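You operate a simulated robot arm through the tools that you are given. There is no shell and no other tool.

You are at the controls of a simulated robot arm. One attempt, no reset.

JOB
Clamp the thick grey disc and wax its whole top.
Fine: use the blue foam block; stand it in the small black clamp, push the beige slider against it, take wax from the yellow cake, put the foam back; it stays clamped; the felt block stays and the other discs stay bare. A coat counts when it lies all over at full strength: go over it till it gets no stronger.

Only the result counts: the job must be done as asked and must still hold three seconds after the hand-in. Knocking over, shifting, dropping, spilling or breaking anything else fails it.

ROBOT AND FRAMES
A 6-joint arm with a fingered hand, fixed in place. Base frame: the origin is on the floor under the middle of its stand, x ahead of it, y to its left, z up; the work surface is at about z = 0.885. Readings come in m, rad, newtons and seconds.
With the tool pointing down near the work surface it reaches from about 0.26 to 0.88 m from the base axis. Its first joint turns from -2.897 to 2.897 rad. Payload 5 kg.
The TCP is the grasp point between the finger pads, 0.036 m short of the fingertips. In the tool frame z runs along the fingers and y along their closing line. The gripper opens to 0.12 m; its body begins 0.042 m behind the TCP. The gripper is a hand of 4 fingers: y runs from the thumb to the fingers, the wrist lies at [-0.019, -0.123, -0.211] in the tool frame.
Orientation is that of the tool frame in the base frame, as a unit quaternion [w, x, y, z]. With the fingers straight down and the wrist toward the robot, the tool's x, y and z point along [0, 1, 0], [1, 0, 0] and [0, 0, -1] of the base frame.

CONTROLS
- The arm moves only by the tool step_arm. Its argument "commands" is a list that holds one entry, the list of rows, each a list of 6 numbers: the shift along the tool's x, y, z in cm, then the turn, a rotation vector about the tool's x, y, z in rad. In form: [[[tx, ty, tz, wx, wy, wz], ...]]. A call has 1 to 20 rows; each row shifts and turns the commanded pose from where the row before left it, along the tool's axes as they then stand. Rows are played at 5 a second. More than 0.05 m and 0.15 rad between two rows, and nothing of the call is played. A pose out of reach is approached as far as the arm can. The call stops where the force on the tool passes 40 N (or 10 N more than at its start, if that is more) or the arm is blocked; 0.2 s more then pass. In this call time passes only in rows, and 0.2 s behind the last. It gives the time, the measured TCP pose, the force on the tool (base axes), the opening and the grip force at its end, in the units of the frame above (readings bear some noise), with the torque about the TCP (base axes, N m) and any sound that the robot's microphone picked up.
- Cameras (640 x 400 px; columns grow to the right, rows downward): "scene" is fixed at [0.0511, 0.6496, 1.4924]; the picture's right is [-0.16, -0.99, 0.00], its down [-0.66, 0.11, -0.74] and it looks along [0.73, -0.12, -0.67] (base axes); focal length 334 px, centre (320, 200). "wrist" rides on the gripper at [0.073, -0.101, -0.142] in the tool frame; the picture's right is [-0.79, 0.29, -0.54], its down [-0.56, -0.70, 0.44] and it looks along [-0.25, 0.65, 0.71] (tool axes); focal length 280 px, centre (320, 200). There is no depth. A picture from a camera that has moved, and an enlarged one, comes with that camera's place and axes in the base frame and with its lens.
- capture(camera): a new picture of that camera. It takes no simulated time.
- slide_trunk(by): slides the trunk up (or, below 0, down) by that many m; the arm rides with it, the base frame stays. It gives what a move gives, with no picture.
- set_fingers(index, middle, ring, thumb_bend, thumb_turn): sets how far each is bent, from 0 (flat) to 1 (curled in); at 0.3 the hand is open as for a grip, at 0.7 the pads meet at the TCP. One left out holds its place. A second passes; each finger stops where it meets its share of the squeeze, and holds until it gets a number again. It is the only way to open and close the hand. It gives what a move gives, with no picture; readings hold the bend of each and the force on the fingers (four entries, about 0 where the hand has none), thumb and palm. thumb_turn goes from beside the hand (0) to across from the fingers (1), as for a grip.
- zoom(camera, box): a new picture of the part [left, top, right, bottom] of that camera's present view, enlarged. It takes no simulated time.
- job_done(): hands the job in; it is judged then, once.

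Places have to be worked out from the pictures, the camera data and where the tool is seen. Open the gripper and draw the arm clear of the work before you hand the job in, unless the task says otherwise.

The tools are called after "Emit:" by a JSON object that holds its "name" and its "arguments". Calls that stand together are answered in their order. step_arm: Moves the arm, as the interface text tells. Its arguments: {"type":"object","properties":{"commands":{"type":"array","items":{"type":"array","items":{"type":"array","items":{"type":"number"}}}}},"required":["commands"]} The other tools are called the same way: slide_trunk (by) moves the trunk up or down; set_fingers (index, middle, ring, thumb_bend, thumb_turn) moves the fingers one by one; capture (camera) takes a picture; zoom (camera, box) takes an enlarged picture of a part of a camera's view; job_done () hands the job in.

At the start:

```text
time: 0.0
tcp_pos: [0.5802, 0.4167, 1.1478]
ee_rot: [0.0, 0.707, 0.707, 0.0]
contact_force: [0.0, -0.2, -0.5]
wrist_torque: [-0.01, -0.02, -0.03]
finger_gap: 0.1195
finger_force: 0.0
shape: jaw
bend: [0.3, 0.3, 0.3, 0.3, 0.98]
finger forces: [0.1, 0.0, 0.0, 0.0, 0.0, 0.0]
trunk travel left (down, up): [-0.725, 0.115]
```

scene: 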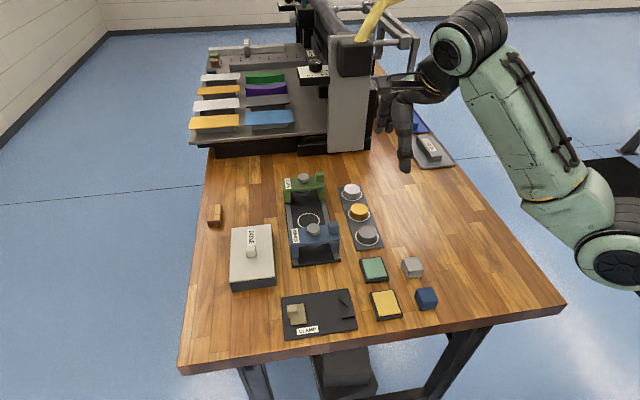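
wrist: 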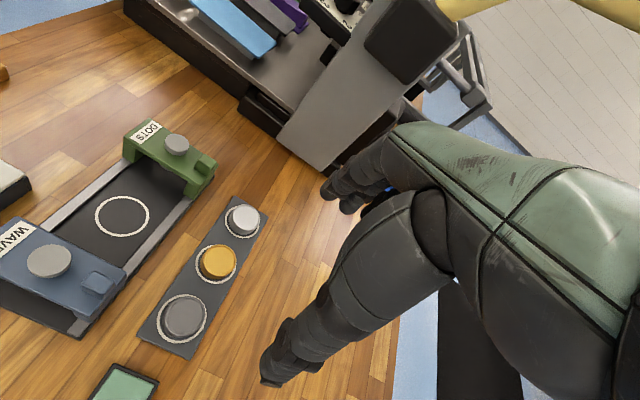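

I start by taking enlarged views of the work area to locate the discs, clamp, foam, felt and wax cake.

Emit:
{"name": "zoom", "arguments": {"camera": "scene", "box": [260, 240, 460, 350]}}

Emit:
{"name": "zoom", "arguments": {"camera": "scene", "box": [270, 160, 400, 270]}}

Emit:
{"name": "zoom", "arguments": {"camera": "scene", "box": [180, 40, 480, 180]}}

```text
3.20 times, centred on (360, 295) of scene
camera zoom: at [0.0511, 0.6496, 1.4924], right [-0.16, -0.99, 0.0], down [-0.66, 0.11, -0.74], along [0.73, -0.12, -0.67], focal length 1070 px, centre (192, -104)
```

zoom: 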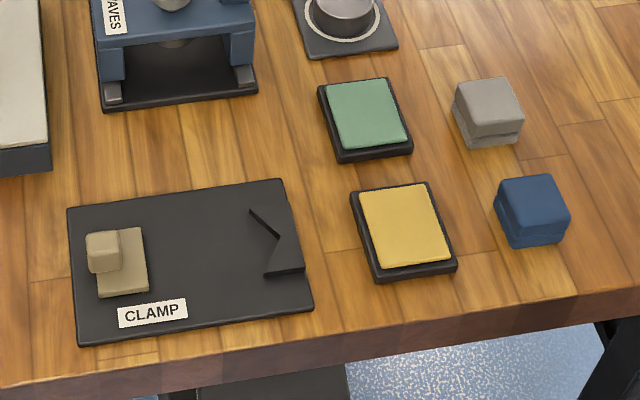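

```text
3.64 times, centred on (335, 215) of scene
camera zoom: at [0.0511, 0.6496, 1.4924], right [-0.16, -0.99, 0.0], down [-0.66, 0.11, -0.74], along [0.73, -0.12, -0.67], focal length 1216 px, centre (266, 146)
```

zoom: 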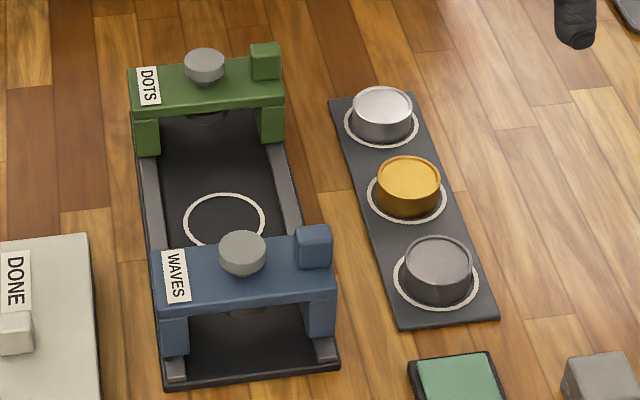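

```text
2.13 times, centred on (330, 110) of scene
camera zoom: at [0.0511, 0.6496, 1.4924], right [-0.16, -0.99, 0.0], down [-0.66, 0.11, -0.74], along [0.73, -0.12, -0.67], focal length 713 px, centre (299, 392)
```

zoom: 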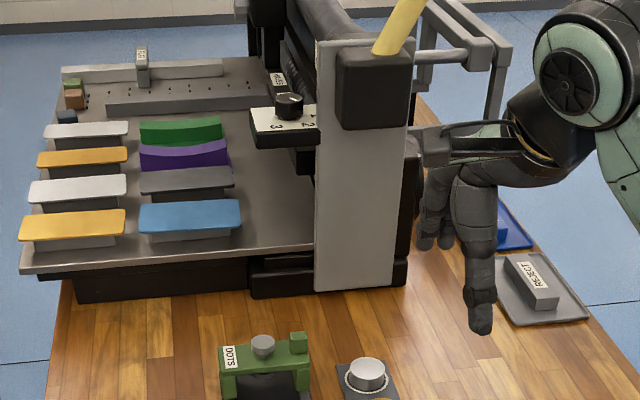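

The grey disc appears to sit near (0.545, 0.46), the clamp near (0.385, 0.595), the yellow cake near (0.375, 0.464) and the foam near (0.375, 0.383). I zoom the wrist view on the discs, then I will bring the camera back over the clamp area.

Emit:
{"name": "zoom", "arguments": {"camera": "wrist", "box": [80, 180, 300, 400]}}

Emit:
{"name": "step_arm", "arguments": {"commands": [[[2.2, -4.0, 0.5, 0, 0, 0], [2.2, -4.0, 0.5, 0, 0, 0], [2.2, -4.0, 0.5, 0, 0, 0], [2.2, -4.0, 0.5, 0, 0, 0], [2.2, -4.0, 0.5, 0, 0, 0], [2.2, -4.0, 0.5, 0, 0, 0], [2.2, -4.0, 0.5, 0, 0, 0], [2.2, -4.0, 0.5, 0, 0, 0]]]}}

```text
1.82 times, centred on (190, 290) of wrist
camera zoom: at [0.4796, 0.4894, 1.2899], right [0.29, -0.79, 0.54], down [-0.7, -0.56, -0.44], along [0.65, -0.25, -0.71], focal length 510 px, centre (556, 36)
```

zoom: 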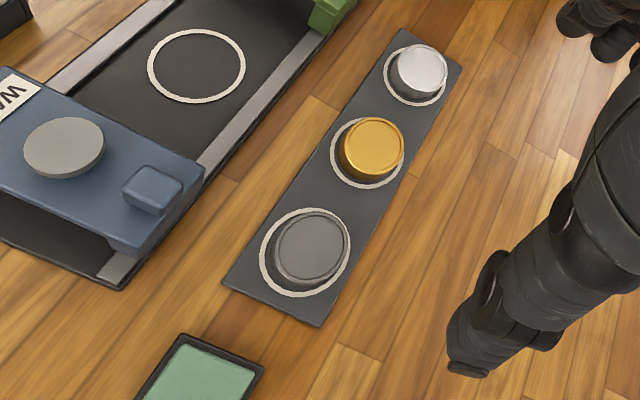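

```text
time: 1.8
tcp_pos: [0.2594, 0.5964, 1.1074]
ee_rot: [0.002, 0.708, 0.706, 0.0]
contact_force: [-0.8, -0.7, 0.1]
wrist_torque: [0.0, -0.04, 0.02]
finger_gap: 0.1198
finger_force: 0.3
shape: jaw
bend: [0.3, 0.3, 0.3, 0.3, 0.98]
finger forces: [0.0, 0.0, 0.0, 0.0, 0.1, 0.0]
trunk travel left (down, up): [-0.725, 0.115]
```

The arm moved cleanly. I look through the wrist camera at the clamp region.

Emit:
{"name": "capture", "arguments": {"camera": "wrist"}}

Emit:
{"name": "capture", "arguments": {"camera": "scene"}}

```text
taken
camera wrist: at [0.1579, 0.6682, 1.2501], right [0.29, -0.79, 0.54], down [-0.7, -0.56, -0.44], along [0.65, -0.25, -0.71], focal length 280 px, centre (320, 200)
```

wrist: 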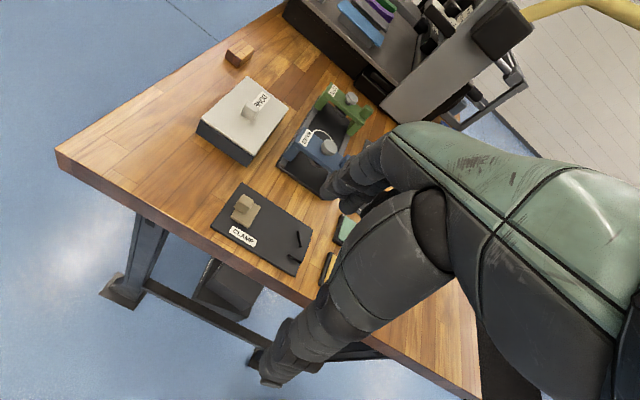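

```text
taken
```

scene: 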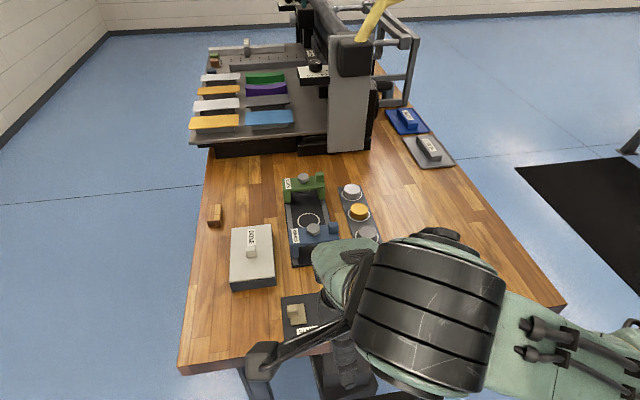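

Emit:
{"name": "zoom", "arguments": {"camera": "wrist", "box": [200, 170, 340, 290]}}

```text
3.33 times, centred on (270, 230) of wrist
camera zoom: at [0.1579, 0.6682, 1.2501], right [0.29, -0.79, 0.54], down [-0.7, -0.56, -0.44], along [0.65, -0.25, -0.71], focal length 935 px, centre (487, 100)
```

zoom: 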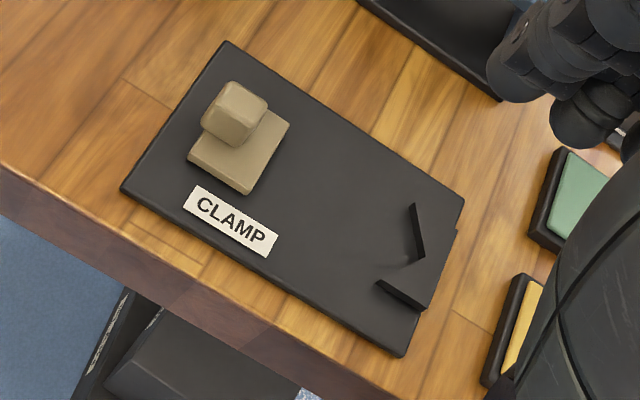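

The clamp plate reads x 0.334–0.423, y 0.532–0.671, with a V of two thin walls opening toward +y (apex near (0.377, 0.54)) and the slider front face near y 0.628. I move back high above the grey disc and turn the hand so that its closing line runs along base y (fingers to +y).

Emit:
{"name": "step_arm", "arguments": {"commands": [[[-1.7, 3.58, 0, 0, 0, 0], [-1.7, 3.58, 0, 0, 0, 0], [-1.7, 3.58, 0, 0, 0, 0], [-1.7, 3.58, 0, 0, 0, 0], [-1.7, 3.58, 0, 0, 0, 0], [-1.7, 3.58, 0, 0, 0, 0], [-1.7, 3.58, 0, 0, 0, 0], [-1.7, 3.58, 0, 0, 0, 0], [0, 0, 0, 0, 0, -0.1428], [0, 0, 0, 0, 0, -0.1428], [0, 0, 0, 0, 0, -0.1428], [0, 0, 0, 0, 0, -0.1428], [0, 0, 0, 0, 0, -0.1428], [0, 0, 0, 0, 0, -0.1428], [0, 0, 0, 0, 0, -0.1428], [0, 0, 0, 0, 0, -0.1428], [0, 0, 0, 0, 0, -0.1428], [0, 0, 0, 0, 0, -0.1428], [0, 0, 0, 0, 0, -0.1428]]]}}

```text
time: 5.8
tcp_pos: [0.548, 0.4569, 1.1065]
ee_rot: [-0.001, -0.001, 1.0, 0.0]
contact_force: [0.1, -0.1, -0.1]
wrist_torque: [0.03, 0.02, 0.0]
finger_gap: 0.1201
finger_force: 0.0
shape: jaw
bend: [0.3, 0.3, 0.3, 0.3, 0.98]
finger forces: [0.0, 0.0, 0.0, 0.0, 0.1, 0.1]
trunk travel left (down, up): [-0.725, 0.115]
```

Orientation now has tool y along base +y. I look from both cameras at the hand over the disc.

Emit:
{"name": "capture", "arguments": {"camera": "scene"}}

Emit:
{"name": "capture", "arguments": {"camera": "wrist"}}

Emit:
{"name": "zoom", "arguments": {"camera": "scene", "box": [270, 100, 450, 260]}}

```text
taken
```

scene: 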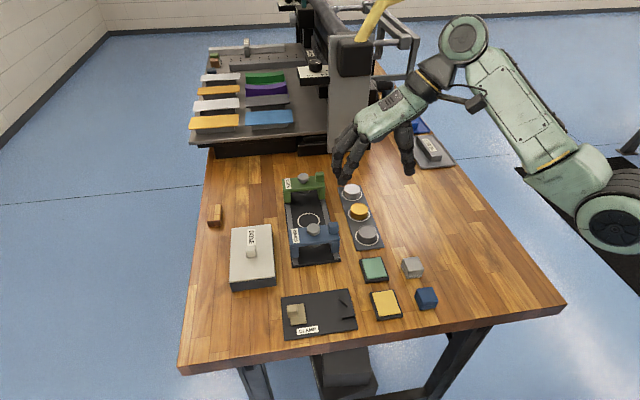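

```text
taken
camera wrist: at [0.4754, 0.3556, 1.2495], right [0.79, 0.29, 0.54], down [0.56, -0.7, -0.44], along [0.25, 0.65, -0.71], focal length 280 px, centre (320, 200)
```

wrist: 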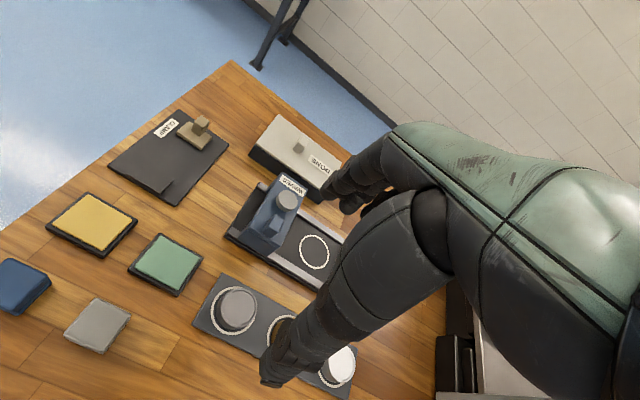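

```text
2.50 times, centred on (360, 180) of scene
camera zoom: at [0.0511, 0.6496, 1.4924], right [-0.16, -0.99, 0.0], down [-0.66, 0.11, -0.74], along [0.73, -0.12, -0.67], focal length 836 px, centre (220, 250)
```

zoom: 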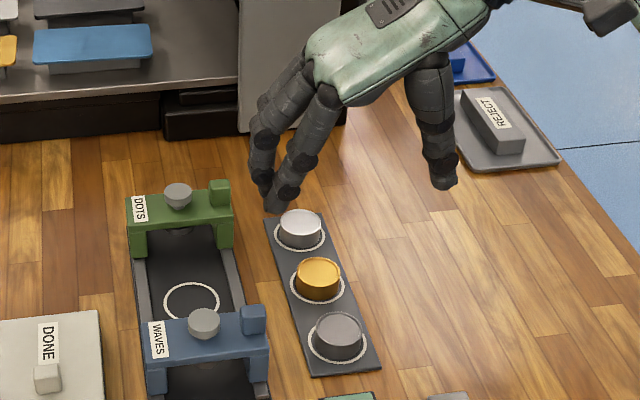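

The hand is a C shape: fingers on +y, thumb on −y, and the wrist camera sees the whole layout beside the thumb. I take enlarged wrist views of the disc, clamp, cakes and foam for precise places.

Emit:
{"name": "zoom", "arguments": {"camera": "wrist", "box": [180, 260, 300, 370]}}

Emit:
{"name": "zoom", "arguments": {"camera": "wrist", "box": [90, 100, 250, 220]}}

Emit:
{"name": "zoom", "arguments": {"camera": "wrist", "box": [0, 170, 220, 360]}}

```text
3.64 times, centred on (240, 315) of wrist
camera zoom: at [0.4754, 0.3556, 1.2495], right [0.79, 0.29, 0.54], down [0.56, -0.7, -0.44], along [0.25, 0.65, -0.71], focal length 1020 px, centre (611, -218)
```

zoom: 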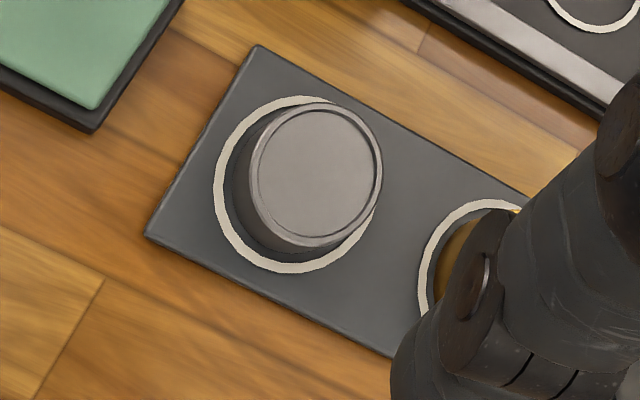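

```text
3.33 times, centred on (170, 160) of wrist
camera zoom: at [0.4754, 0.3556, 1.2495], right [0.79, 0.29, 0.54], down [0.56, -0.7, -0.44], along [0.25, 0.65, -0.71], focal length 935 px, centre (820, 333)
```

zoom: 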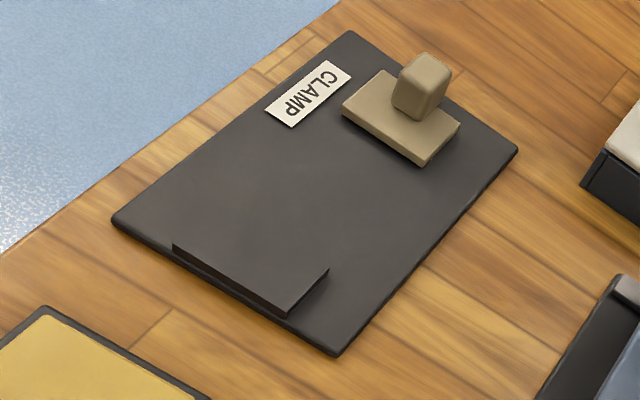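

```text
2.11 times, centred on (110, 265) of wrist
camera zoom: at [0.4754, 0.3556, 1.2495], right [0.79, 0.29, 0.54], down [0.56, -0.7, -0.44], along [0.25, 0.65, -0.71], focal length 590 px, centre (762, 63)
```

zoom: 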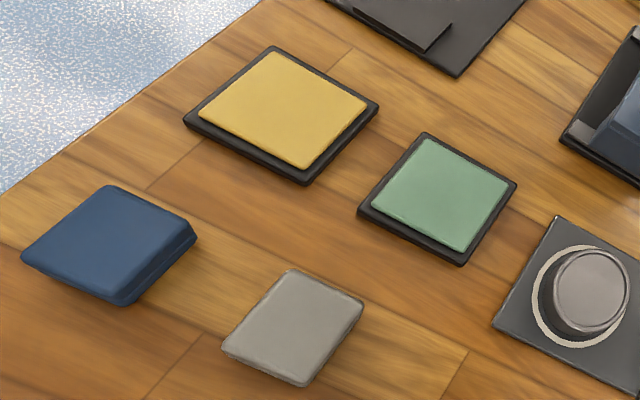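

The grey disc comes out near (0.550, 0.4545) with its top at about z 0.918, diameter ≈ 4.4 cm. I close the fingers halfway in free air to learn how the opening and fingertip height change.

Emit:
{"name": "set_fingers", "arguments": {"index": 0.5, "middle": 0.5, "ring": 0.5, "thumb_bend": 0.5, "thumb_turn": 1.0}}

Emit:
{"name": "zoom", "arguments": {"camera": "scene", "box": [310, 80, 450, 260]}}

Emit:
{"name": "capture", "arguments": {"camera": "wrist"}}

```text
time: 6.8
tcp_pos: [0.548, 0.4567, 1.1071]
ee_rot: [0.0, 0.001, 1.0, 0.0]
contact_force: [-1.4, -0.4, -0.2]
wrist_torque: [0.0, 0.01, 0.0]
finger_gap: 0.0649
finger_force: 0.1
shape: fingers
bend: [0.5, 0.5, 0.5, 0.5, 1.0]
finger forces: [0.0, 0.0, 0.1, 0.0, 0.1, 0.0]
trunk travel left (down, up): [-0.725, 0.115]
```

```text
2.22 times, centred on (380, 170) of scene
camera zoom: at [0.0511, 0.6496, 1.4924], right [-0.16, -0.99, 0.0], down [-0.66, 0.11, -0.74], along [0.73, -0.12, -0.67], focal length 743 px, centre (187, 267)
```

zoom: 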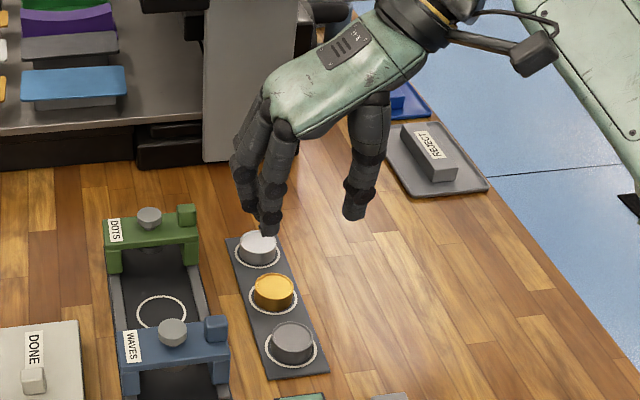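

```text
taken
camera wrist: at [0.4747, 0.3557, 1.2496], right [0.79, 0.29, 0.54], down [0.56, -0.7, -0.44], along [0.25, 0.65, -0.71], focal length 280 px, centre (320, 200)
```

wrist: 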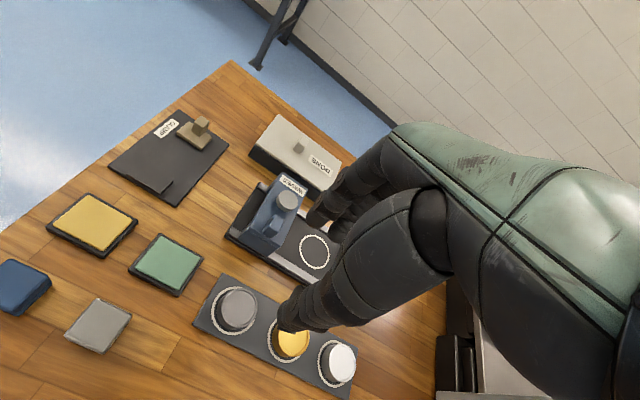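

At bend 0.5 the gap is 6.5 cm and the tips are about 3 cm below the TCP. I open slightly to 0.44 and descend to an intermediate height above the grey disc to check alignment.

Emit:
{"name": "set_fingers", "arguments": {"index": 0.44, "middle": 0.44, "ring": 0.44, "thumb_bend": 0.44}}

Emit:
{"name": "step_arm", "arguments": {"commands": [[[-0.2, -0.2, 0, 0, 0, 0], [0, 0, 3.0, 0, 0, 0], [0, 0, 3.0, 0, 0, 0], [0, 0, 3.0, 0, 0, 0], [0, 0, 2.5, 0, 0, 0], [0, 0, 0, 0, 0, 0]]]}}

Emit:
{"name": "zoom", "arguments": {"camera": "scene", "box": [300, 130, 440, 270]}}

Emit:
{"name": "capture", "arguments": {"camera": "wrist"}}

```text
time: 7.8
tcp_pos: [0.5479, 0.4567, 1.1066]
ee_rot: [0.0, 0.001, 1.0, -0.001]
contact_force: [0.4, -0.4, 0.1]
wrist_torque: [-0.02, -0.01, 0.03]
finger_gap: 0.0816
finger_force: 0.0
shape: fingers
bend: [0.44, 0.44, 0.44, 0.44, 0.99]
finger forces: [0.0, 0.0, 0.2, 0.1, 0.0, 0.0]
trunk travel left (down, up): [-0.725, 0.115]
```

```text
time: 9.2
tcp_pos: [0.5496, 0.4551, 0.9915]
ee_rot: [0.0, 0.001, 1.0, -0.001]
contact_force: [-0.8, -0.8, 0.0]
wrist_torque: [0.01, -0.01, -0.05]
finger_gap: 0.0818
finger_force: 0.1
shape: fingers
bend: [0.44, 0.44, 0.44, 0.44, 0.99]
finger forces: [0.1, 0.1, 0.0, 0.0, 0.0, 0.0]
trunk travel left (down, up): [-0.725, 0.115]
```

```text
2.86 times, centred on (370, 200) of scene
camera zoom: at [0.0511, 0.6496, 1.4924], right [-0.16, -0.99, 0.0], down [-0.66, 0.11, -0.74], along [0.73, -0.12, -0.67], focal length 955 px, centre (177, 200)
```

zoom: 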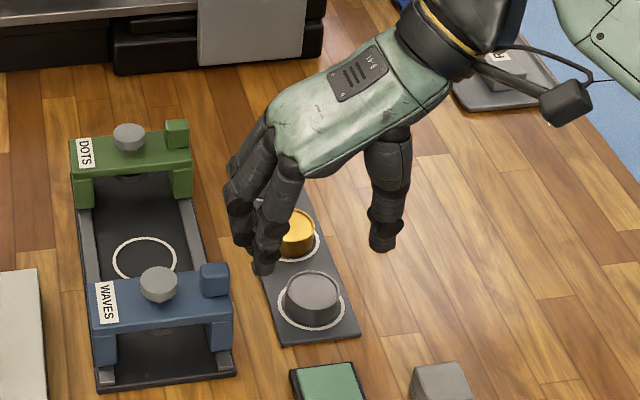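

```text
taken
camera wrist: at [0.4759, 0.3536, 1.1344], right [0.79, 0.29, 0.54], down [0.56, -0.7, -0.44], along [0.25, 0.65, -0.71], focal length 280 px, centre (320, 200)
```

wrist: 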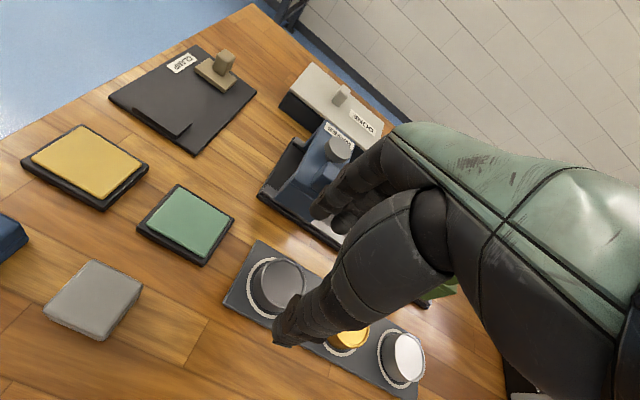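

I zoom both views to refine the disc's centre from this closer pose.

Emit:
{"name": "zoom", "arguments": {"camera": "wrist", "box": [210, 220, 340, 340]}}

Emit:
{"name": "zoom", "arguments": {"camera": "scene", "box": [340, 170, 410, 250]}}

```text
3.33 times, centred on (275, 280) of wrist
camera zoom: at [0.4759, 0.3536, 1.1344], right [0.79, 0.29, 0.54], down [0.56, -0.7, -0.44], along [0.25, 0.65, -0.71], focal length 935 px, centre (470, -67)
```

zoom: 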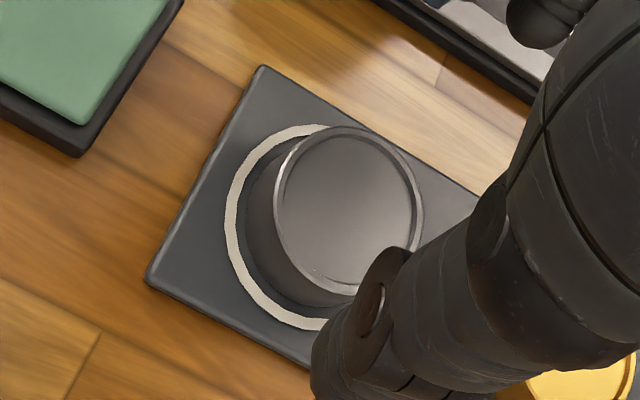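

```text
5.00 times, centred on (375, 210) of scene
camera zoom: at [0.0511, 0.6496, 1.4924], right [-0.16, -0.99, 0.0], down [-0.66, 0.11, -0.74], along [0.73, -0.12, -0.67], focal length 1672 px, centre (45, 150)
```

zoom: 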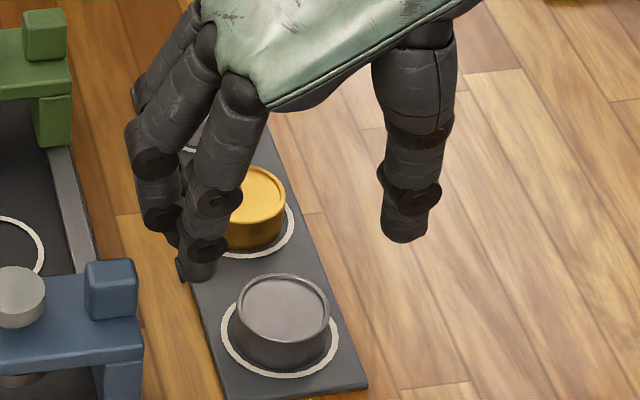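

The disc measures about 4.3 cm wide and 1.9 cm high, centred near (0.553, 0.4535), top ≈ 0.910. Before gripping I identify which finger is which by bending the index alone in free air.

Emit:
{"name": "set_fingers", "arguments": {"index": 0.65}}

Emit:
{"name": "zoom", "arguments": {"camera": "scene", "box": [340, 160, 410, 240]}}

Emit:
{"name": "set_fingers", "arguments": {"index": 0.65, "middle": 0.65, "ring": 0.65, "thumb_bend": 0.65}}

Emit:
{"name": "zoom", "arguments": {"camera": "scene", "box": [340, 160, 410, 240]}}

```text
time: 10.2
tcp_pos: [0.5494, 0.4558, 0.9915]
ee_rot: [0.0, 0.001, 1.0, 0.0]
contact_force: [-0.6, -0.9, 0.1]
wrist_torque: [-0.01, 0.01, 0.0]
finger_gap: 0.0507
finger_force: 0.0
shape: fingers
bend: [0.65, 0.44, 0.44, 0.44, 0.99]
finger forces: [0.0, 0.1, 0.0, 0.1, 0.1, 0.0]
trunk travel left (down, up): [-0.725, 0.115]
```

```text
5.00 times, centred on (375, 200) of scene
camera zoom: at [0.0511, 0.6496, 1.4924], right [-0.16, -0.99, 0.0], down [-0.66, 0.11, -0.74], along [0.73, -0.12, -0.67], focal length 1672 px, centre (45, 200)
```

zoom: 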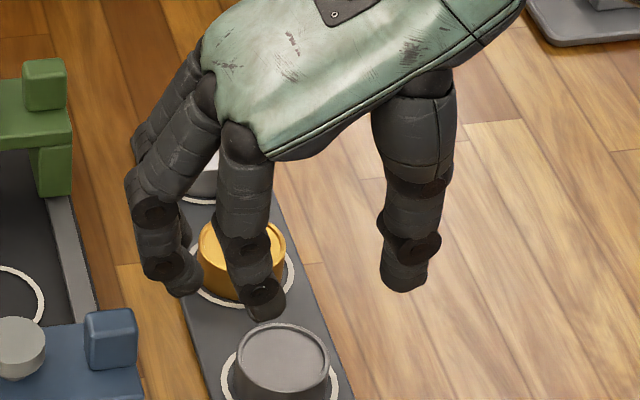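

```text
time: 11.2
tcp_pos: [0.5487, 0.4551, 0.9912]
ee_rot: [0.0, 0.0, 1.0, 0.0]
contact_force: [-0.4, -0.9, -0.9]
wrist_torque: [0.01, -0.03, -0.01]
finger_gap: 0.02
finger_force: 0.1
shape: fingers
bend: [0.65, 0.65, 0.65, 0.65, 1.0]
finger forces: [0.0, 0.0, 0.1, 0.0, 0.0, 0.0]
trunk travel left (down, up): [-0.725, 0.115]
```

```text
5.00 times, centred on (375, 200) of scene
camera zoom: at [0.0511, 0.6496, 1.4924], right [-0.16, -0.99, 0.0], down [-0.66, 0.11, -0.74], along [0.73, -0.12, -0.67], focal length 1672 px, centre (45, 200)
```

zoom: 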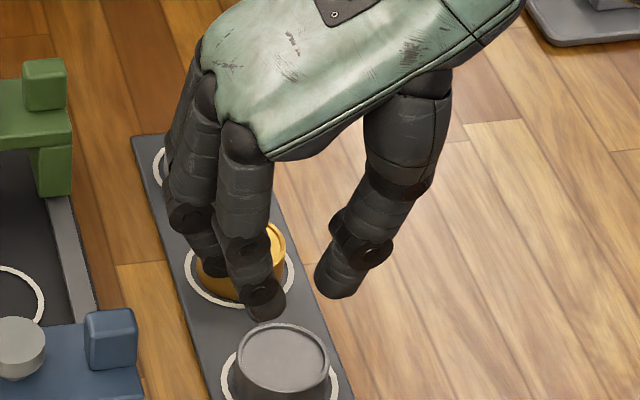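

The index is the finger nearest the scene camera (tool +x). I look at the wrist view in this nearly closed state to see which finger opposes the thumb.

Emit:
{"name": "zoom", "arguments": {"camera": "wrist", "box": [220, 140, 460, 340]}}

Emit:
{"name": "zoom", "arguments": {"camera": "scene", "box": [365, 195, 400, 225]}}

```text
2.00 times, centred on (340, 240) of wrist
camera zoom: at [0.4761, 0.3537, 1.1347], right [0.79, 0.29, 0.54], down [0.56, -0.7, -0.44], along [0.25, 0.65, -0.71], focal length 561 px, centre (280, 120)
```

zoom: 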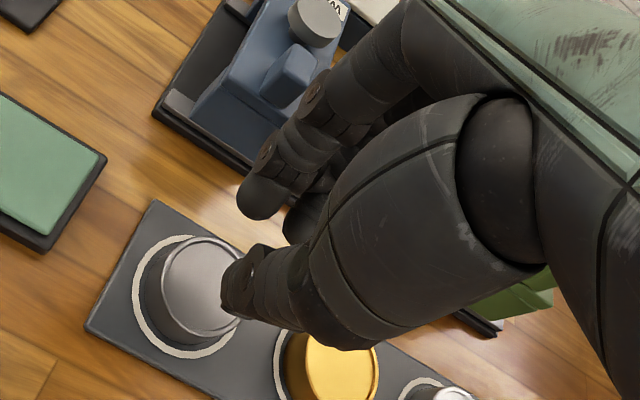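

```text
13.33 times, centred on (382, 210) of scene
camera zoom: at [0.0511, 0.6496, 1.4924], right [-0.16, -0.99, 0.0], down [-0.66, 0.11, -0.74], along [0.73, -0.12, -0.67], focal length 4458 px, centre (-513, 67)
```

zoom: 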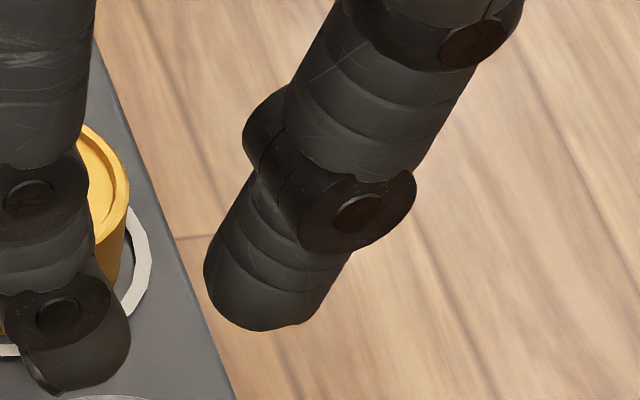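

The thumb tip lies at tool x≈0, the index at +0.006 and the middle at −0.015, so a thumb–index–middle pinch works if the disc centre sits near tool x −0.003. I reopen to 0.44 and descend around the grey disc to TCP z ≈ 0.945, then check.

Emit:
{"name": "set_fingers", "arguments": {"index": 0.44, "middle": 0.44, "ring": 0.44, "thumb_bend": 0.44}}

Emit:
{"name": "step_arm", "arguments": {"commands": [[[-0.1, -0.18, 0, 0, 0, 0], [0, 0, 1.2, 0, 0, 0], [0, 0, 1.2, 0, 0, 0], [0, 0, 1.2, 0, 0, 0], [0, 0, 1.0, 0, 0, 0], [0, 0, 0, 0, 0, 0]]]}}

Emit:
{"name": "zoom", "arguments": {"camera": "scene", "box": [330, 185, 410, 255]}}

Emit:
{"name": "zoom", "arguments": {"camera": "wrist", "box": [200, 140, 400, 340]}}

```text
time: 12.2
tcp_pos: [0.5491, 0.456, 0.9922]
ee_rot: [0.0, 0.001, 1.0, -0.001]
contact_force: [0.9, -0.8, -0.5]
wrist_torque: [-0.01, 0.0, 0.02]
finger_gap: 0.0815
finger_force: 0.0
shape: fingers
bend: [0.44, 0.44, 0.44, 0.44, 0.99]
finger forces: [0.0, 0.0, 0.0, 0.0, 0.1, 0.0]
trunk travel left (down, up): [-0.725, 0.115]
```

```text
time: 13.6
tcp_pos: [0.5496, 0.4528, 0.9448]
ee_rot: [0.0, 0.001, 1.0, 0.0]
contact_force: [0.0, -0.1, -0.9]
wrist_torque: [0.01, -0.01, -0.01]
finger_gap: 0.0817
finger_force: 0.1
shape: fingers
bend: [0.44, 0.44, 0.44, 0.44, 0.99]
finger forces: [0.0, 0.0, 0.0, 0.0, 0.0, 0.0]
trunk travel left (down, up): [-0.725, 0.115]
```

```text
5.71 times, centred on (370, 220) of scene
camera zoom: at [0.0511, 0.6496, 1.4924], right [-0.16, -0.99, 0.0], down [-0.66, 0.11, -0.74], along [0.73, -0.12, -0.67], focal length 1910 px, centre (34, 86)
```

zoom: 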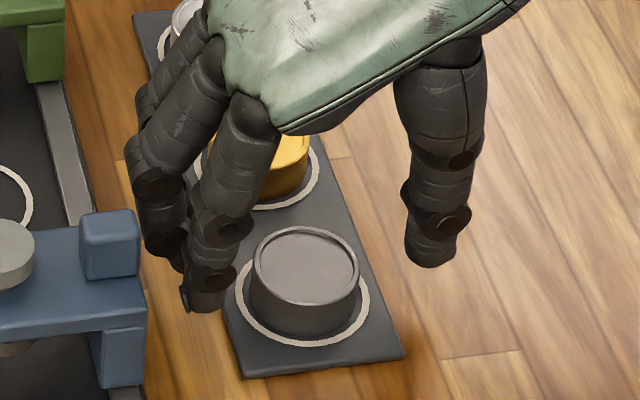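

```text
2.00 times, centred on (300, 240) of wrist
camera zoom: at [0.4774, 0.3522, 1.0884], right [0.79, 0.29, 0.54], down [0.56, -0.7, -0.44], along [0.25, 0.65, -0.71], focal length 561 px, centre (360, 120)
```

zoom: 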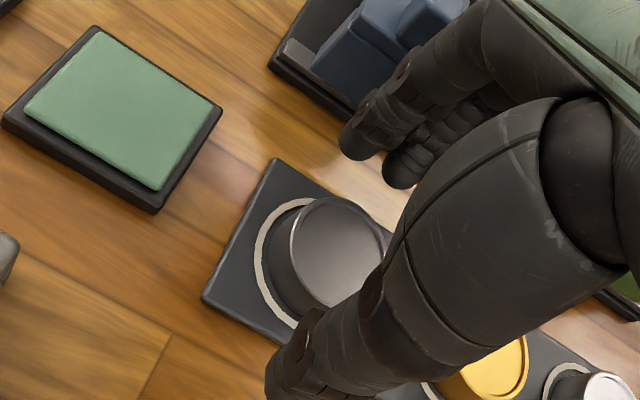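

The disc appears at about tool (−0.001, 0.0005), well between the open pads. I shift 2 mm and descend the last ~1.3 cm slowly.

Emit:
{"name": "step_arm", "arguments": {"commands": [[[0.2, 0.05, 0.4, 0, 0, 0], [0, 0, 0.4, 0, 0, 0], [0, 0, 0.4, 0, 0, 0], [0, 0, 0, 0, 0, 0]]]}}

Emit:
{"name": "zoom", "arguments": {"camera": "scene", "box": [330, 185, 410, 255]}}

```text
time: 14.6
tcp_pos: [0.5477, 0.4531, 0.9334]
ee_rot: [0.0, 0.001, 1.0, 0.0]
contact_force: [-1.4, 0.7, -0.2]
wrist_torque: [0.0, -0.02, 0.02]
finger_gap: 0.0819
finger_force: 0.1
shape: fingers
bend: [0.44, 0.44, 0.44, 0.44, 0.99]
finger forces: [0.1, 0.0, 0.0, 0.0, 0.0, 0.0]
trunk travel left (down, up): [-0.725, 0.115]
```

```text
5.71 times, centred on (370, 220) of scene
camera zoom: at [0.0511, 0.6496, 1.4924], right [-0.16, -0.99, 0.0], down [-0.66, 0.11, -0.74], along [0.73, -0.12, -0.67], focal length 1910 px, centre (34, 86)
```

zoom: 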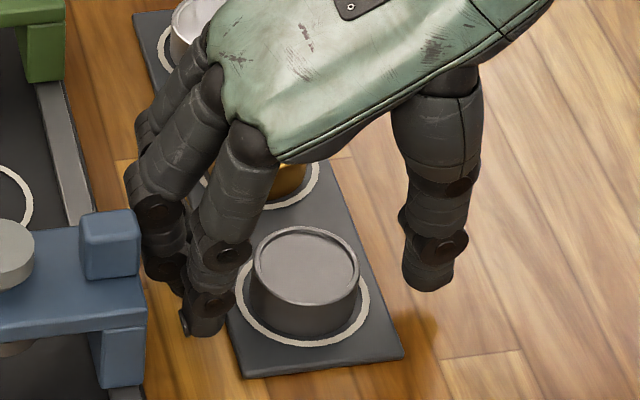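

Fingers straddle the disc without contact. I go 3 mm lower and then close thumb, index and middle stepwise on the disc, leaving the ring out.

Emit:
{"name": "step_arm", "arguments": {"commands": [[[0, 0, 0.3, 0, 0, 0], [0, 0, 0, 0, 0, 0]]]}}

Emit:
{"name": "set_fingers", "arguments": {"index": 0.55, "middle": 0.55, "thumb_bend": 0.55}}

Emit:
{"name": "zoom", "arguments": {"camera": "scene", "box": [330, 185, 410, 255]}}

```text
time: 15.2
tcp_pos: [0.5491, 0.4537, 0.9314]
ee_rot: [0.0, 0.001, 1.0, 0.001]
contact_force: [0.3, 0.1, -0.1]
wrist_torque: [-0.03, -0.02, 0.01]
finger_gap: 0.0816
finger_force: 0.1
shape: fingers
bend: [0.44, 0.44, 0.44, 0.44, 0.99]
finger forces: [0.0, 0.0, 0.0, 0.0, 0.0, 0.0]
trunk travel left (down, up): [-0.725, 0.115]
```

```text
time: 16.2
tcp_pos: [0.5484, 0.4541, 0.9304]
ee_rot: [0.0, 0.001, 1.0, 0.0]
contact_force: [-0.3, 2.9, 1.0]
wrist_torque: [0.17, 0.03, 0.05]
finger_gap: 0.0497
finger_force: 1.5
shape: fingers
bend: [0.55, 0.53, 0.44, 0.55, 1.0]
finger forces: [0.1, 2.9, 0.0, 0.0, 0.0, 0.1]
trunk travel left (down, up): [-0.725, 0.115]
```

```text
5.71 times, centred on (370, 220) of scene
camera zoom: at [0.0511, 0.6496, 1.4924], right [-0.16, -0.99, 0.0], down [-0.66, 0.11, -0.74], along [0.73, -0.12, -0.67], focal length 1910 px, centre (34, 86)
```

zoom: 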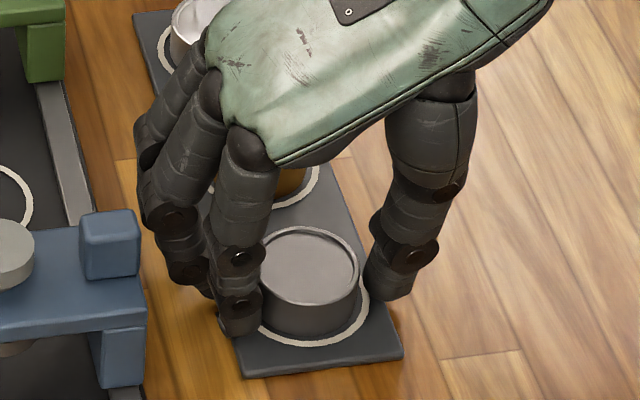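

The middle finger touches first (2.9 N); index and thumb are close. I continue closing in small steps.

Emit:
{"name": "set_fingers", "arguments": {"index": 0.58, "middle": 0.54, "thumb_bend": 0.6}}

Emit:
{"name": "zoom", "arguments": {"camera": "scene", "box": [330, 185, 410, 255]}}

Emit:
{"name": "zoom", "arguments": {"camera": "wrist", "box": [200, 140, 400, 340]}}

```text
time: 17.2
tcp_pos: [0.55, 0.4528, 0.931]
ee_rot: [0.0, 0.0, 1.0, 0.0]
contact_force: [-0.1, 1.0, 0.1]
wrist_torque: [0.12, 0.01, 0.06]
finger_gap: 0.042
finger_force: 1.9
shape: fingers
bend: [0.56, 0.53, 0.44, 0.59, 1.0]
finger forces: [1.2, 1.7, 0.1, 0.0, 1.1, 0.0]
trunk travel left (down, up): [-0.725, 0.115]
```

```text
5.71 times, centred on (370, 220) of scene
camera zoom: at [0.0511, 0.6496, 1.4924], right [-0.16, -0.99, 0.0], down [-0.66, 0.11, -0.74], along [0.73, -0.12, -0.67], focal length 1910 px, centre (34, 86)
```

zoom: 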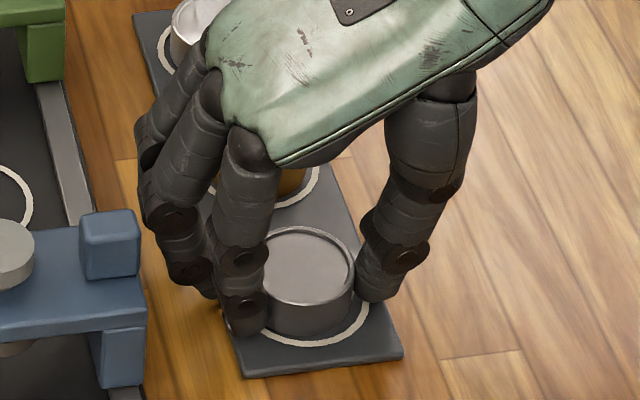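

```text
2.00 times, centred on (300, 240) of wrist
camera zoom: at [0.4755, 0.3524, 1.0736], right [0.79, 0.29, 0.54], down [0.56, -0.7, -0.44], along [0.25, 0.65, -0.71], focal length 561 px, centre (360, 120)
```

zoom: 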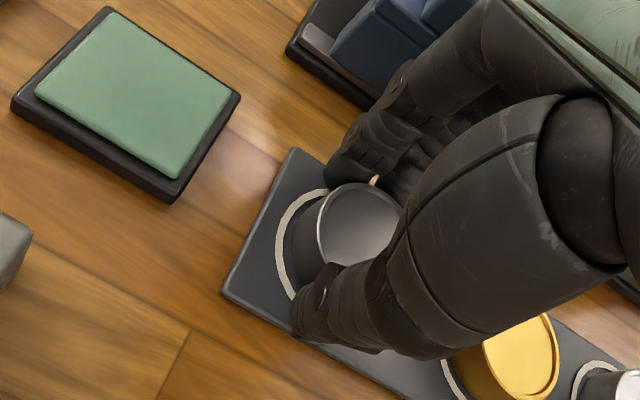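

All three digits now touch the disc with about 1–2 N each. I tighten the squeeze.

Emit:
{"name": "set_fingers", "arguments": {"index": 0.64, "middle": 0.62, "thumb_bend": 0.68}}

Emit:
{"name": "zoom", "arguments": {"camera": "scene", "box": [330, 185, 410, 255]}}

```text
time: 18.2
tcp_pos: [0.5483, 0.4548, 0.9314]
ee_rot: [0.001, 0.0, 1.0, -0.001]
contact_force: [0.1, 9.3, 5.5]
wrist_torque: [0.56, -0.09, 0.22]
finger_gap: 0.0388
finger_force: 11.9
shape: fingers
bend: [0.57, 0.55, 0.44, 0.62, 1.0]
finger forces: [6.4, 11.1, 0.1, 0.0, 6.7, 0.1]
trunk travel left (down, up): [-0.725, 0.115]
```

```text
5.71 times, centred on (370, 220) of scene
camera zoom: at [0.0511, 0.6496, 1.4924], right [-0.16, -0.99, 0.0], down [-0.66, 0.11, -0.74], along [0.73, -0.12, -0.67], focal length 1910 px, centre (34, 86)
```

zoom: 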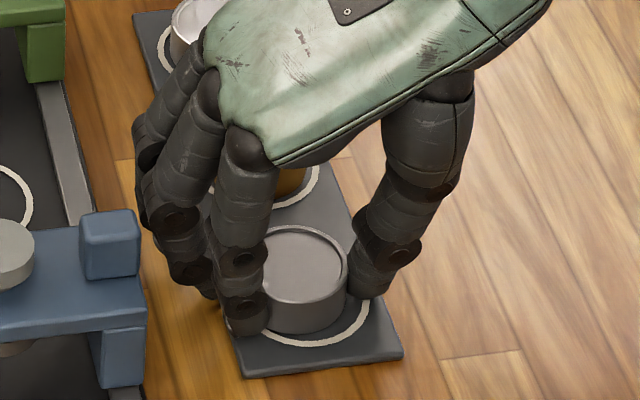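

The fingers push harder (17 N) than the thumb (6.7 N), so I balance the grip by bending the thumb further and easing the middle finger slightly.

Emit:
{"name": "set_fingers", "arguments": {"index": 0.64, "middle": 0.59, "thumb_bend": 0.74}}

Emit:
{"name": "zoom", "arguments": {"camera": "scene", "box": [330, 185, 410, 255]}}

```text
time: 19.2
tcp_pos: [0.5487, 0.4537, 0.9307]
ee_rot: [0.0, 0.001, 1.0, 0.0]
contact_force: [-0.6, 3.8, 4.9]
wrist_torque: [0.33, -0.05, 0.12]
finger_gap: 0.0376
finger_force: 15.7
shape: fingers
bend: [0.55, 0.54, 0.44, 0.66, 1.0]
finger forces: [8.9, 9.9, 0.1, 0.1, 12.5, 0.1]
trunk travel left (down, up): [-0.725, 0.115]
```

```text
5.71 times, centred on (370, 220) of scene
camera zoom: at [0.0511, 0.6496, 1.4924], right [-0.16, -0.99, 0.0], down [-0.66, 0.11, -0.74], along [0.73, -0.12, -0.67], focal length 1910 px, centre (34, 86)
```

zoom: 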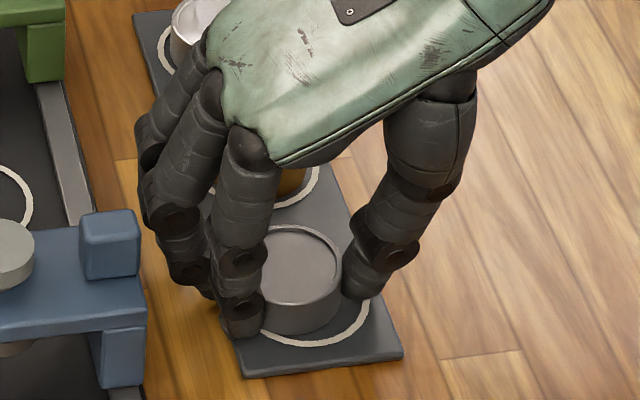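

Forces are more balanced now (index 8.9, middle 9.9, thumb 12.5). I lift 1.5 cm slowly to test the grip.

Emit:
{"name": "step_arm", "arguments": {"commands": [[[0, 0, -0.3, 0, 0, 0], [0, 0, -0.4, 0, 0, 0], [0, 0, -0.4, 0, 0, 0], [0, 0, -0.4, 0, 0, 0], [0, 0, 0, 0, 0, 0]]]}}

Emit:
{"name": "zoom", "arguments": {"camera": "scene", "box": [330, 185, 410, 255]}}

Emit:
{"name": "zoom", "arguments": {"camera": "wrist", "box": [200, 140, 400, 340]}}

```text
time: 20.4
tcp_pos: [0.55, 0.4522, 0.9456]
ee_rot: [0.0, 0.002, 1.0, 0.0]
contact_force: [-0.3, -0.5, -0.4]
wrist_torque: [0.0, 0.0, 0.0]
finger_gap: 0.0374
finger_force: 13.6
shape: fingers
bend: [0.55, 0.55, 0.44, 0.65, 1.0]
finger forces: [7.9, 5.5, 0.0, 0.0, 14.0, 0.1]
trunk travel left (down, up): [-0.725, 0.115]
```

```text
5.71 times, centred on (370, 220) of scene
camera zoom: at [0.0511, 0.6496, 1.4924], right [-0.16, -0.99, 0.0], down [-0.66, 0.11, -0.74], along [0.73, -0.12, -0.67], focal length 1910 px, centre (34, 86)
```

zoom: 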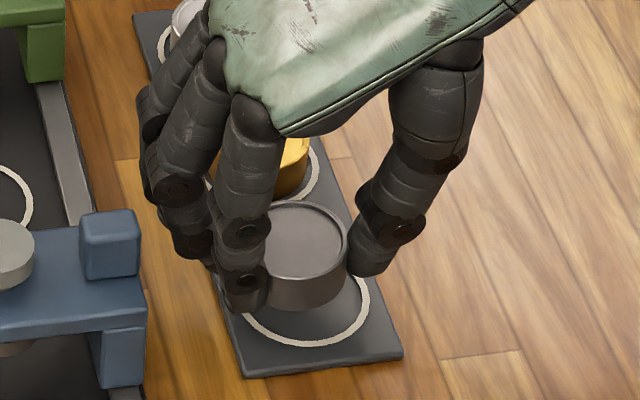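

```text
2.00 times, centred on (300, 240) of wrist
camera zoom: at [0.4758, 0.3522, 1.089], right [0.79, 0.29, 0.54], down [0.56, -0.7, -0.44], along [0.25, 0.65, -0.71], focal length 561 px, centre (360, 120)
```

zoom: 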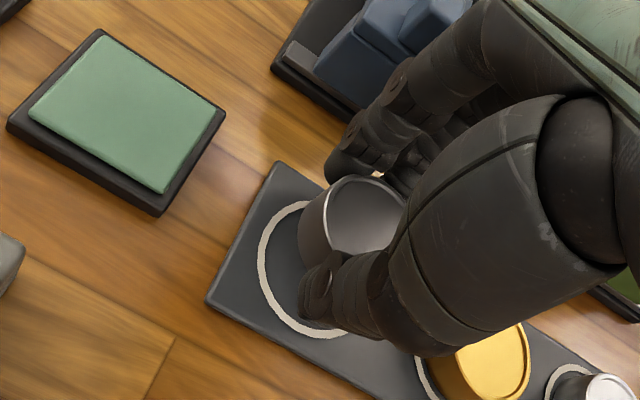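

The disc is lifted level, now sitting at about tool (0, +0.009). I raise it to z ≈ 1.045, and turn the hand back to the default orientation so that fingers and thumb will lie along base x at the clamp.

Emit:
{"name": "step_arm", "arguments": {"commands": [[[0, 0, -2.0, 0, 0, 0], [0, 0, -2.0, 0, 0, 0], [0, 0, -2.0, 0, 0, 0], [0, 0, -2.0, 0, 0, 0], [0, 0, -2.0, 0, 0, 0], [0, 0, 0, 0, 0, 0.1309], [0, 0, 0, 0, 0, 0.1309], [0, 0, 0, 0, 0, 0.1309], [0, 0, 0, 0, 0, 0.1309], [0, 0, 0, 0, 0, 0.1309], [0, 0, 0, 0, 0, 0.1309], [0, 0, 0, 0, 0, 0.1309], [0, 0, 0, 0, 0, 0.1309], [0, 0, 0, 0, 0, 0.1309], [0, 0, 0, 0, 0, 0.1309], [0, 0, 0, 0, 0, 0.1309], [0, 0, 0, 0, 0, 0.1309]]]}}

Emit:
{"name": "capture", "arguments": {"camera": "scene"}}

```text
time: 24.0
tcp_pos: [0.5484, 0.4545, 1.0463]
ee_rot: [-0.001, 0.709, 0.706, 0.0]
contact_force: [0.2, 0.5, -1.0]
wrist_torque: [0.02, 0.0, -0.01]
finger_gap: 0.0374
finger_force: 13.5
shape: fingers
bend: [0.55, 0.55, 0.44, 0.66, 1.0]
finger forces: [7.8, 5.5, 0.0, 0.1, 13.9, 0.0]
trunk travel left (down, up): [-0.725, 0.115]
```

```text
taken
```

scene: 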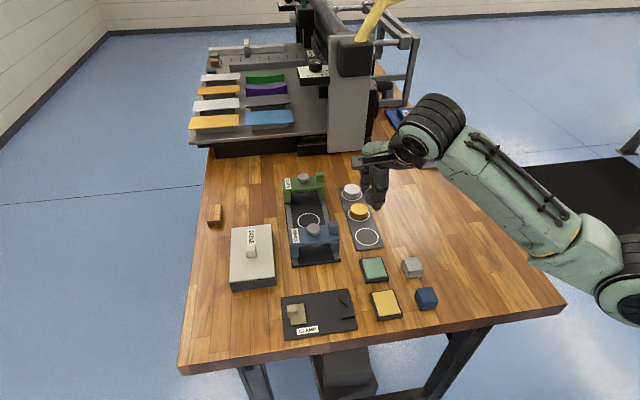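

The grip holds (13.5 N). I carry the disc over the clamp at this height.

Emit:
{"name": "step_arm", "arguments": {"commands": [[[1.72, -2.2, 0, 0, 0, 0], [1.72, -2.2, 0, 0, 0, 0], [1.72, -2.2, 0, 0, 0, 0], [1.72, -2.2, 0, 0, 0, 0], [1.72, -2.2, 0, 0, 0, 0], [1.72, -2.2, 0, 0, 0, 0], [1.72, -2.2, 0, 0, 0, 0], [1.72, -2.2, 0, 0, 0, 0], [0, 0, 0, 0, 0, 0]]]}}

Emit:
{"name": "capture", "arguments": {"camera": "wrist"}}

Emit:
{"name": "zoom", "arguments": {"camera": "scene", "box": [260, 200, 420, 350]}}

```text
time: 26.0
tcp_pos: [0.3724, 0.5909, 1.0468]
ee_rot: [0.0, 0.708, 0.706, 0.001]
contact_force: [-0.7, 0.5, -1.4]
wrist_torque: [-0.02, -0.03, -0.02]
finger_gap: 0.0377
finger_force: 14.2
shape: fingers
bend: [0.55, 0.55, 0.44, 0.66, 1.0]
finger forces: [7.7, 5.5, 0.1, 0.0, 13.8, 0.1]
trunk travel left (down, up): [-0.725, 0.115]
```

```text
taken
camera wrist: at [0.2715, 0.6637, 1.1893], right [0.29, -0.79, 0.54], down [-0.7, -0.56, -0.44], along [0.65, -0.25, -0.71], focal length 280 px, centre (320, 200)
```

wrist: 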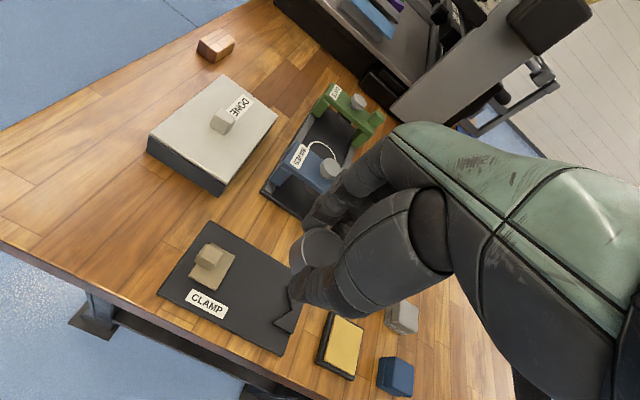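

```text
2.67 times, centred on (340, 275) of scene
camera zoom: at [0.0511, 0.6496, 1.4924], right [-0.16, -0.99, 0.0], down [-0.66, 0.11, -0.74], along [0.73, -0.12, -0.67], focal length 892 px, centre (267, 0)
```

zoom: 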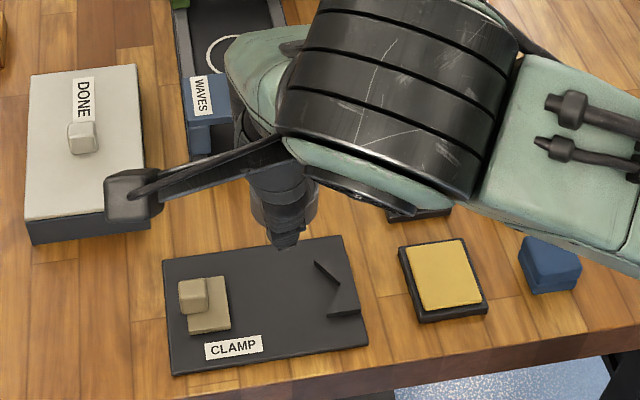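

The hand is above the clamp with the disc visible. I zoom the wrist view to measure the disc's place in the grip.

Emit:
{"name": "zoom", "arguments": {"camera": "wrist", "box": [240, 190, 400, 340]}}

Emit:
{"name": "zoom", "arguments": {"camera": "wrist", "box": [150, 210, 330, 360]}}

```text
2.67 times, centred on (320, 265) of wrist
camera zoom: at [0.2715, 0.6637, 1.1893], right [0.29, -0.79, 0.54], down [-0.7, -0.56, -0.44], along [0.65, -0.25, -0.71], focal length 748 px, centre (320, 27)
```

zoom: 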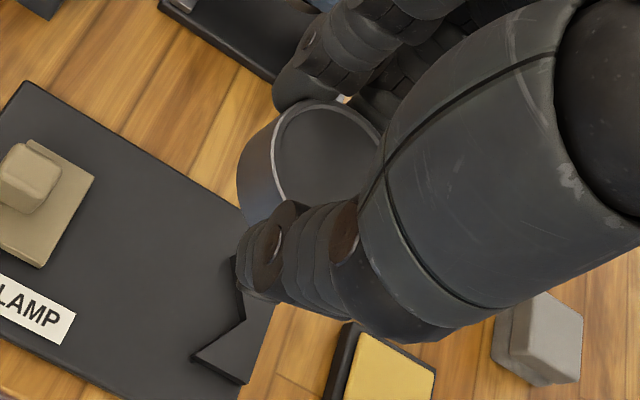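

```text
2.67 times, centred on (240, 285) of wrist
camera zoom: at [0.2715, 0.6637, 1.1893], right [0.29, -0.79, 0.54], down [-0.7, -0.56, -0.44], along [0.65, -0.25, -0.71], focal length 748 px, centre (533, -27)
```

zoom: 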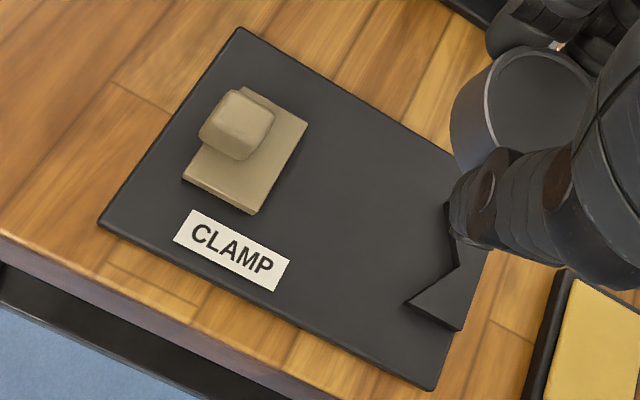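

The disc sits at about tool (−0.006, +0.009), so lowering with the TCP at (0.372, 0.595) puts it near (0.381, 0.588), between V and slider. I shift 4 mm in +y and descend to TCP z ≈ 0.95.

Emit:
{"name": "step_arm", "arguments": {"commands": [[[0.4, 0, 0, 0, 0, 0], [0, 0, 2.4, 0, 0, 0], [0, 0, 2.4, 0, 0, 0], [0, 0, 2.4, 0, 0, 0], [0, 0, 2.4, 0, 0, 0], [0, 0, 0, 0, 0, 0]]]}}

Emit:
{"name": "zoom", "arguments": {"camera": "wrist", "box": [190, 170, 380, 330]}}

Emit:
{"name": "zoom", "arguments": {"camera": "scene", "box": [280, 230, 400, 350]}}

```text
time: 27.4
tcp_pos: [0.3723, 0.5957, 0.9509]
ee_rot: [0.0, 0.708, 0.706, -0.001]
contact_force: [0.5, -0.7, -0.8]
wrist_torque: [-0.02, 0.02, -0.01]
finger_gap: 0.0373
finger_force: 13.4
shape: fingers
bend: [0.55, 0.55, 0.44, 0.66, 1.0]
finger forces: [7.9, 5.4, 0.0, 0.1, 13.7, 0.0]
trunk travel left (down, up): [-0.725, 0.115]
```

```text
2.50 times, centred on (285, 250) of wrist
camera zoom: at [0.2713, 0.6682, 1.0933], right [0.29, -0.79, 0.54], down [-0.7, -0.56, -0.44], along [0.65, -0.25, -0.71], focal length 701 px, centre (408, 75)
```

zoom: 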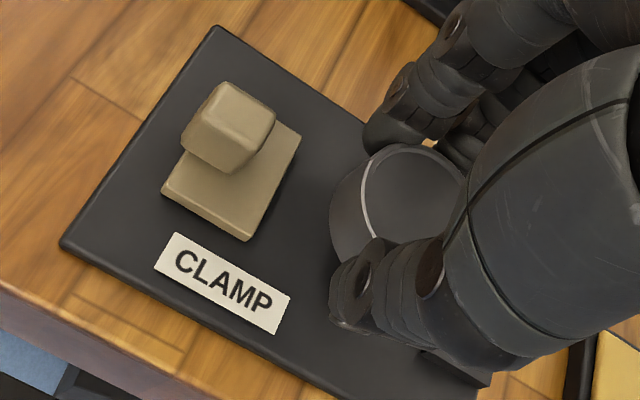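

```text
3.33 times, centred on (340, 290) of scene
camera zoom: at [0.0511, 0.6496, 1.4924], right [-0.16, -0.99, 0.0], down [-0.66, 0.11, -0.74], along [0.73, -0.12, -0.67], focal length 1114 px, centre (253, -100)
```

zoom: 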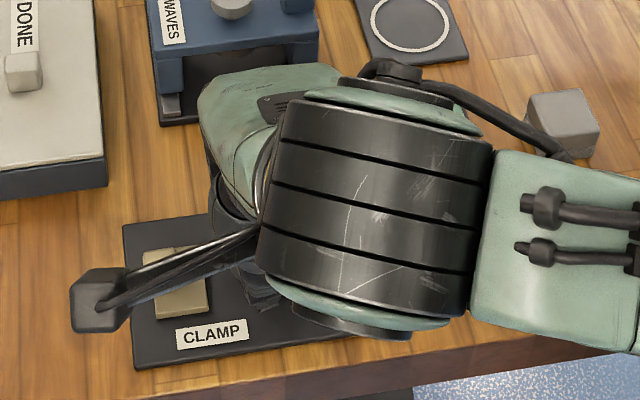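

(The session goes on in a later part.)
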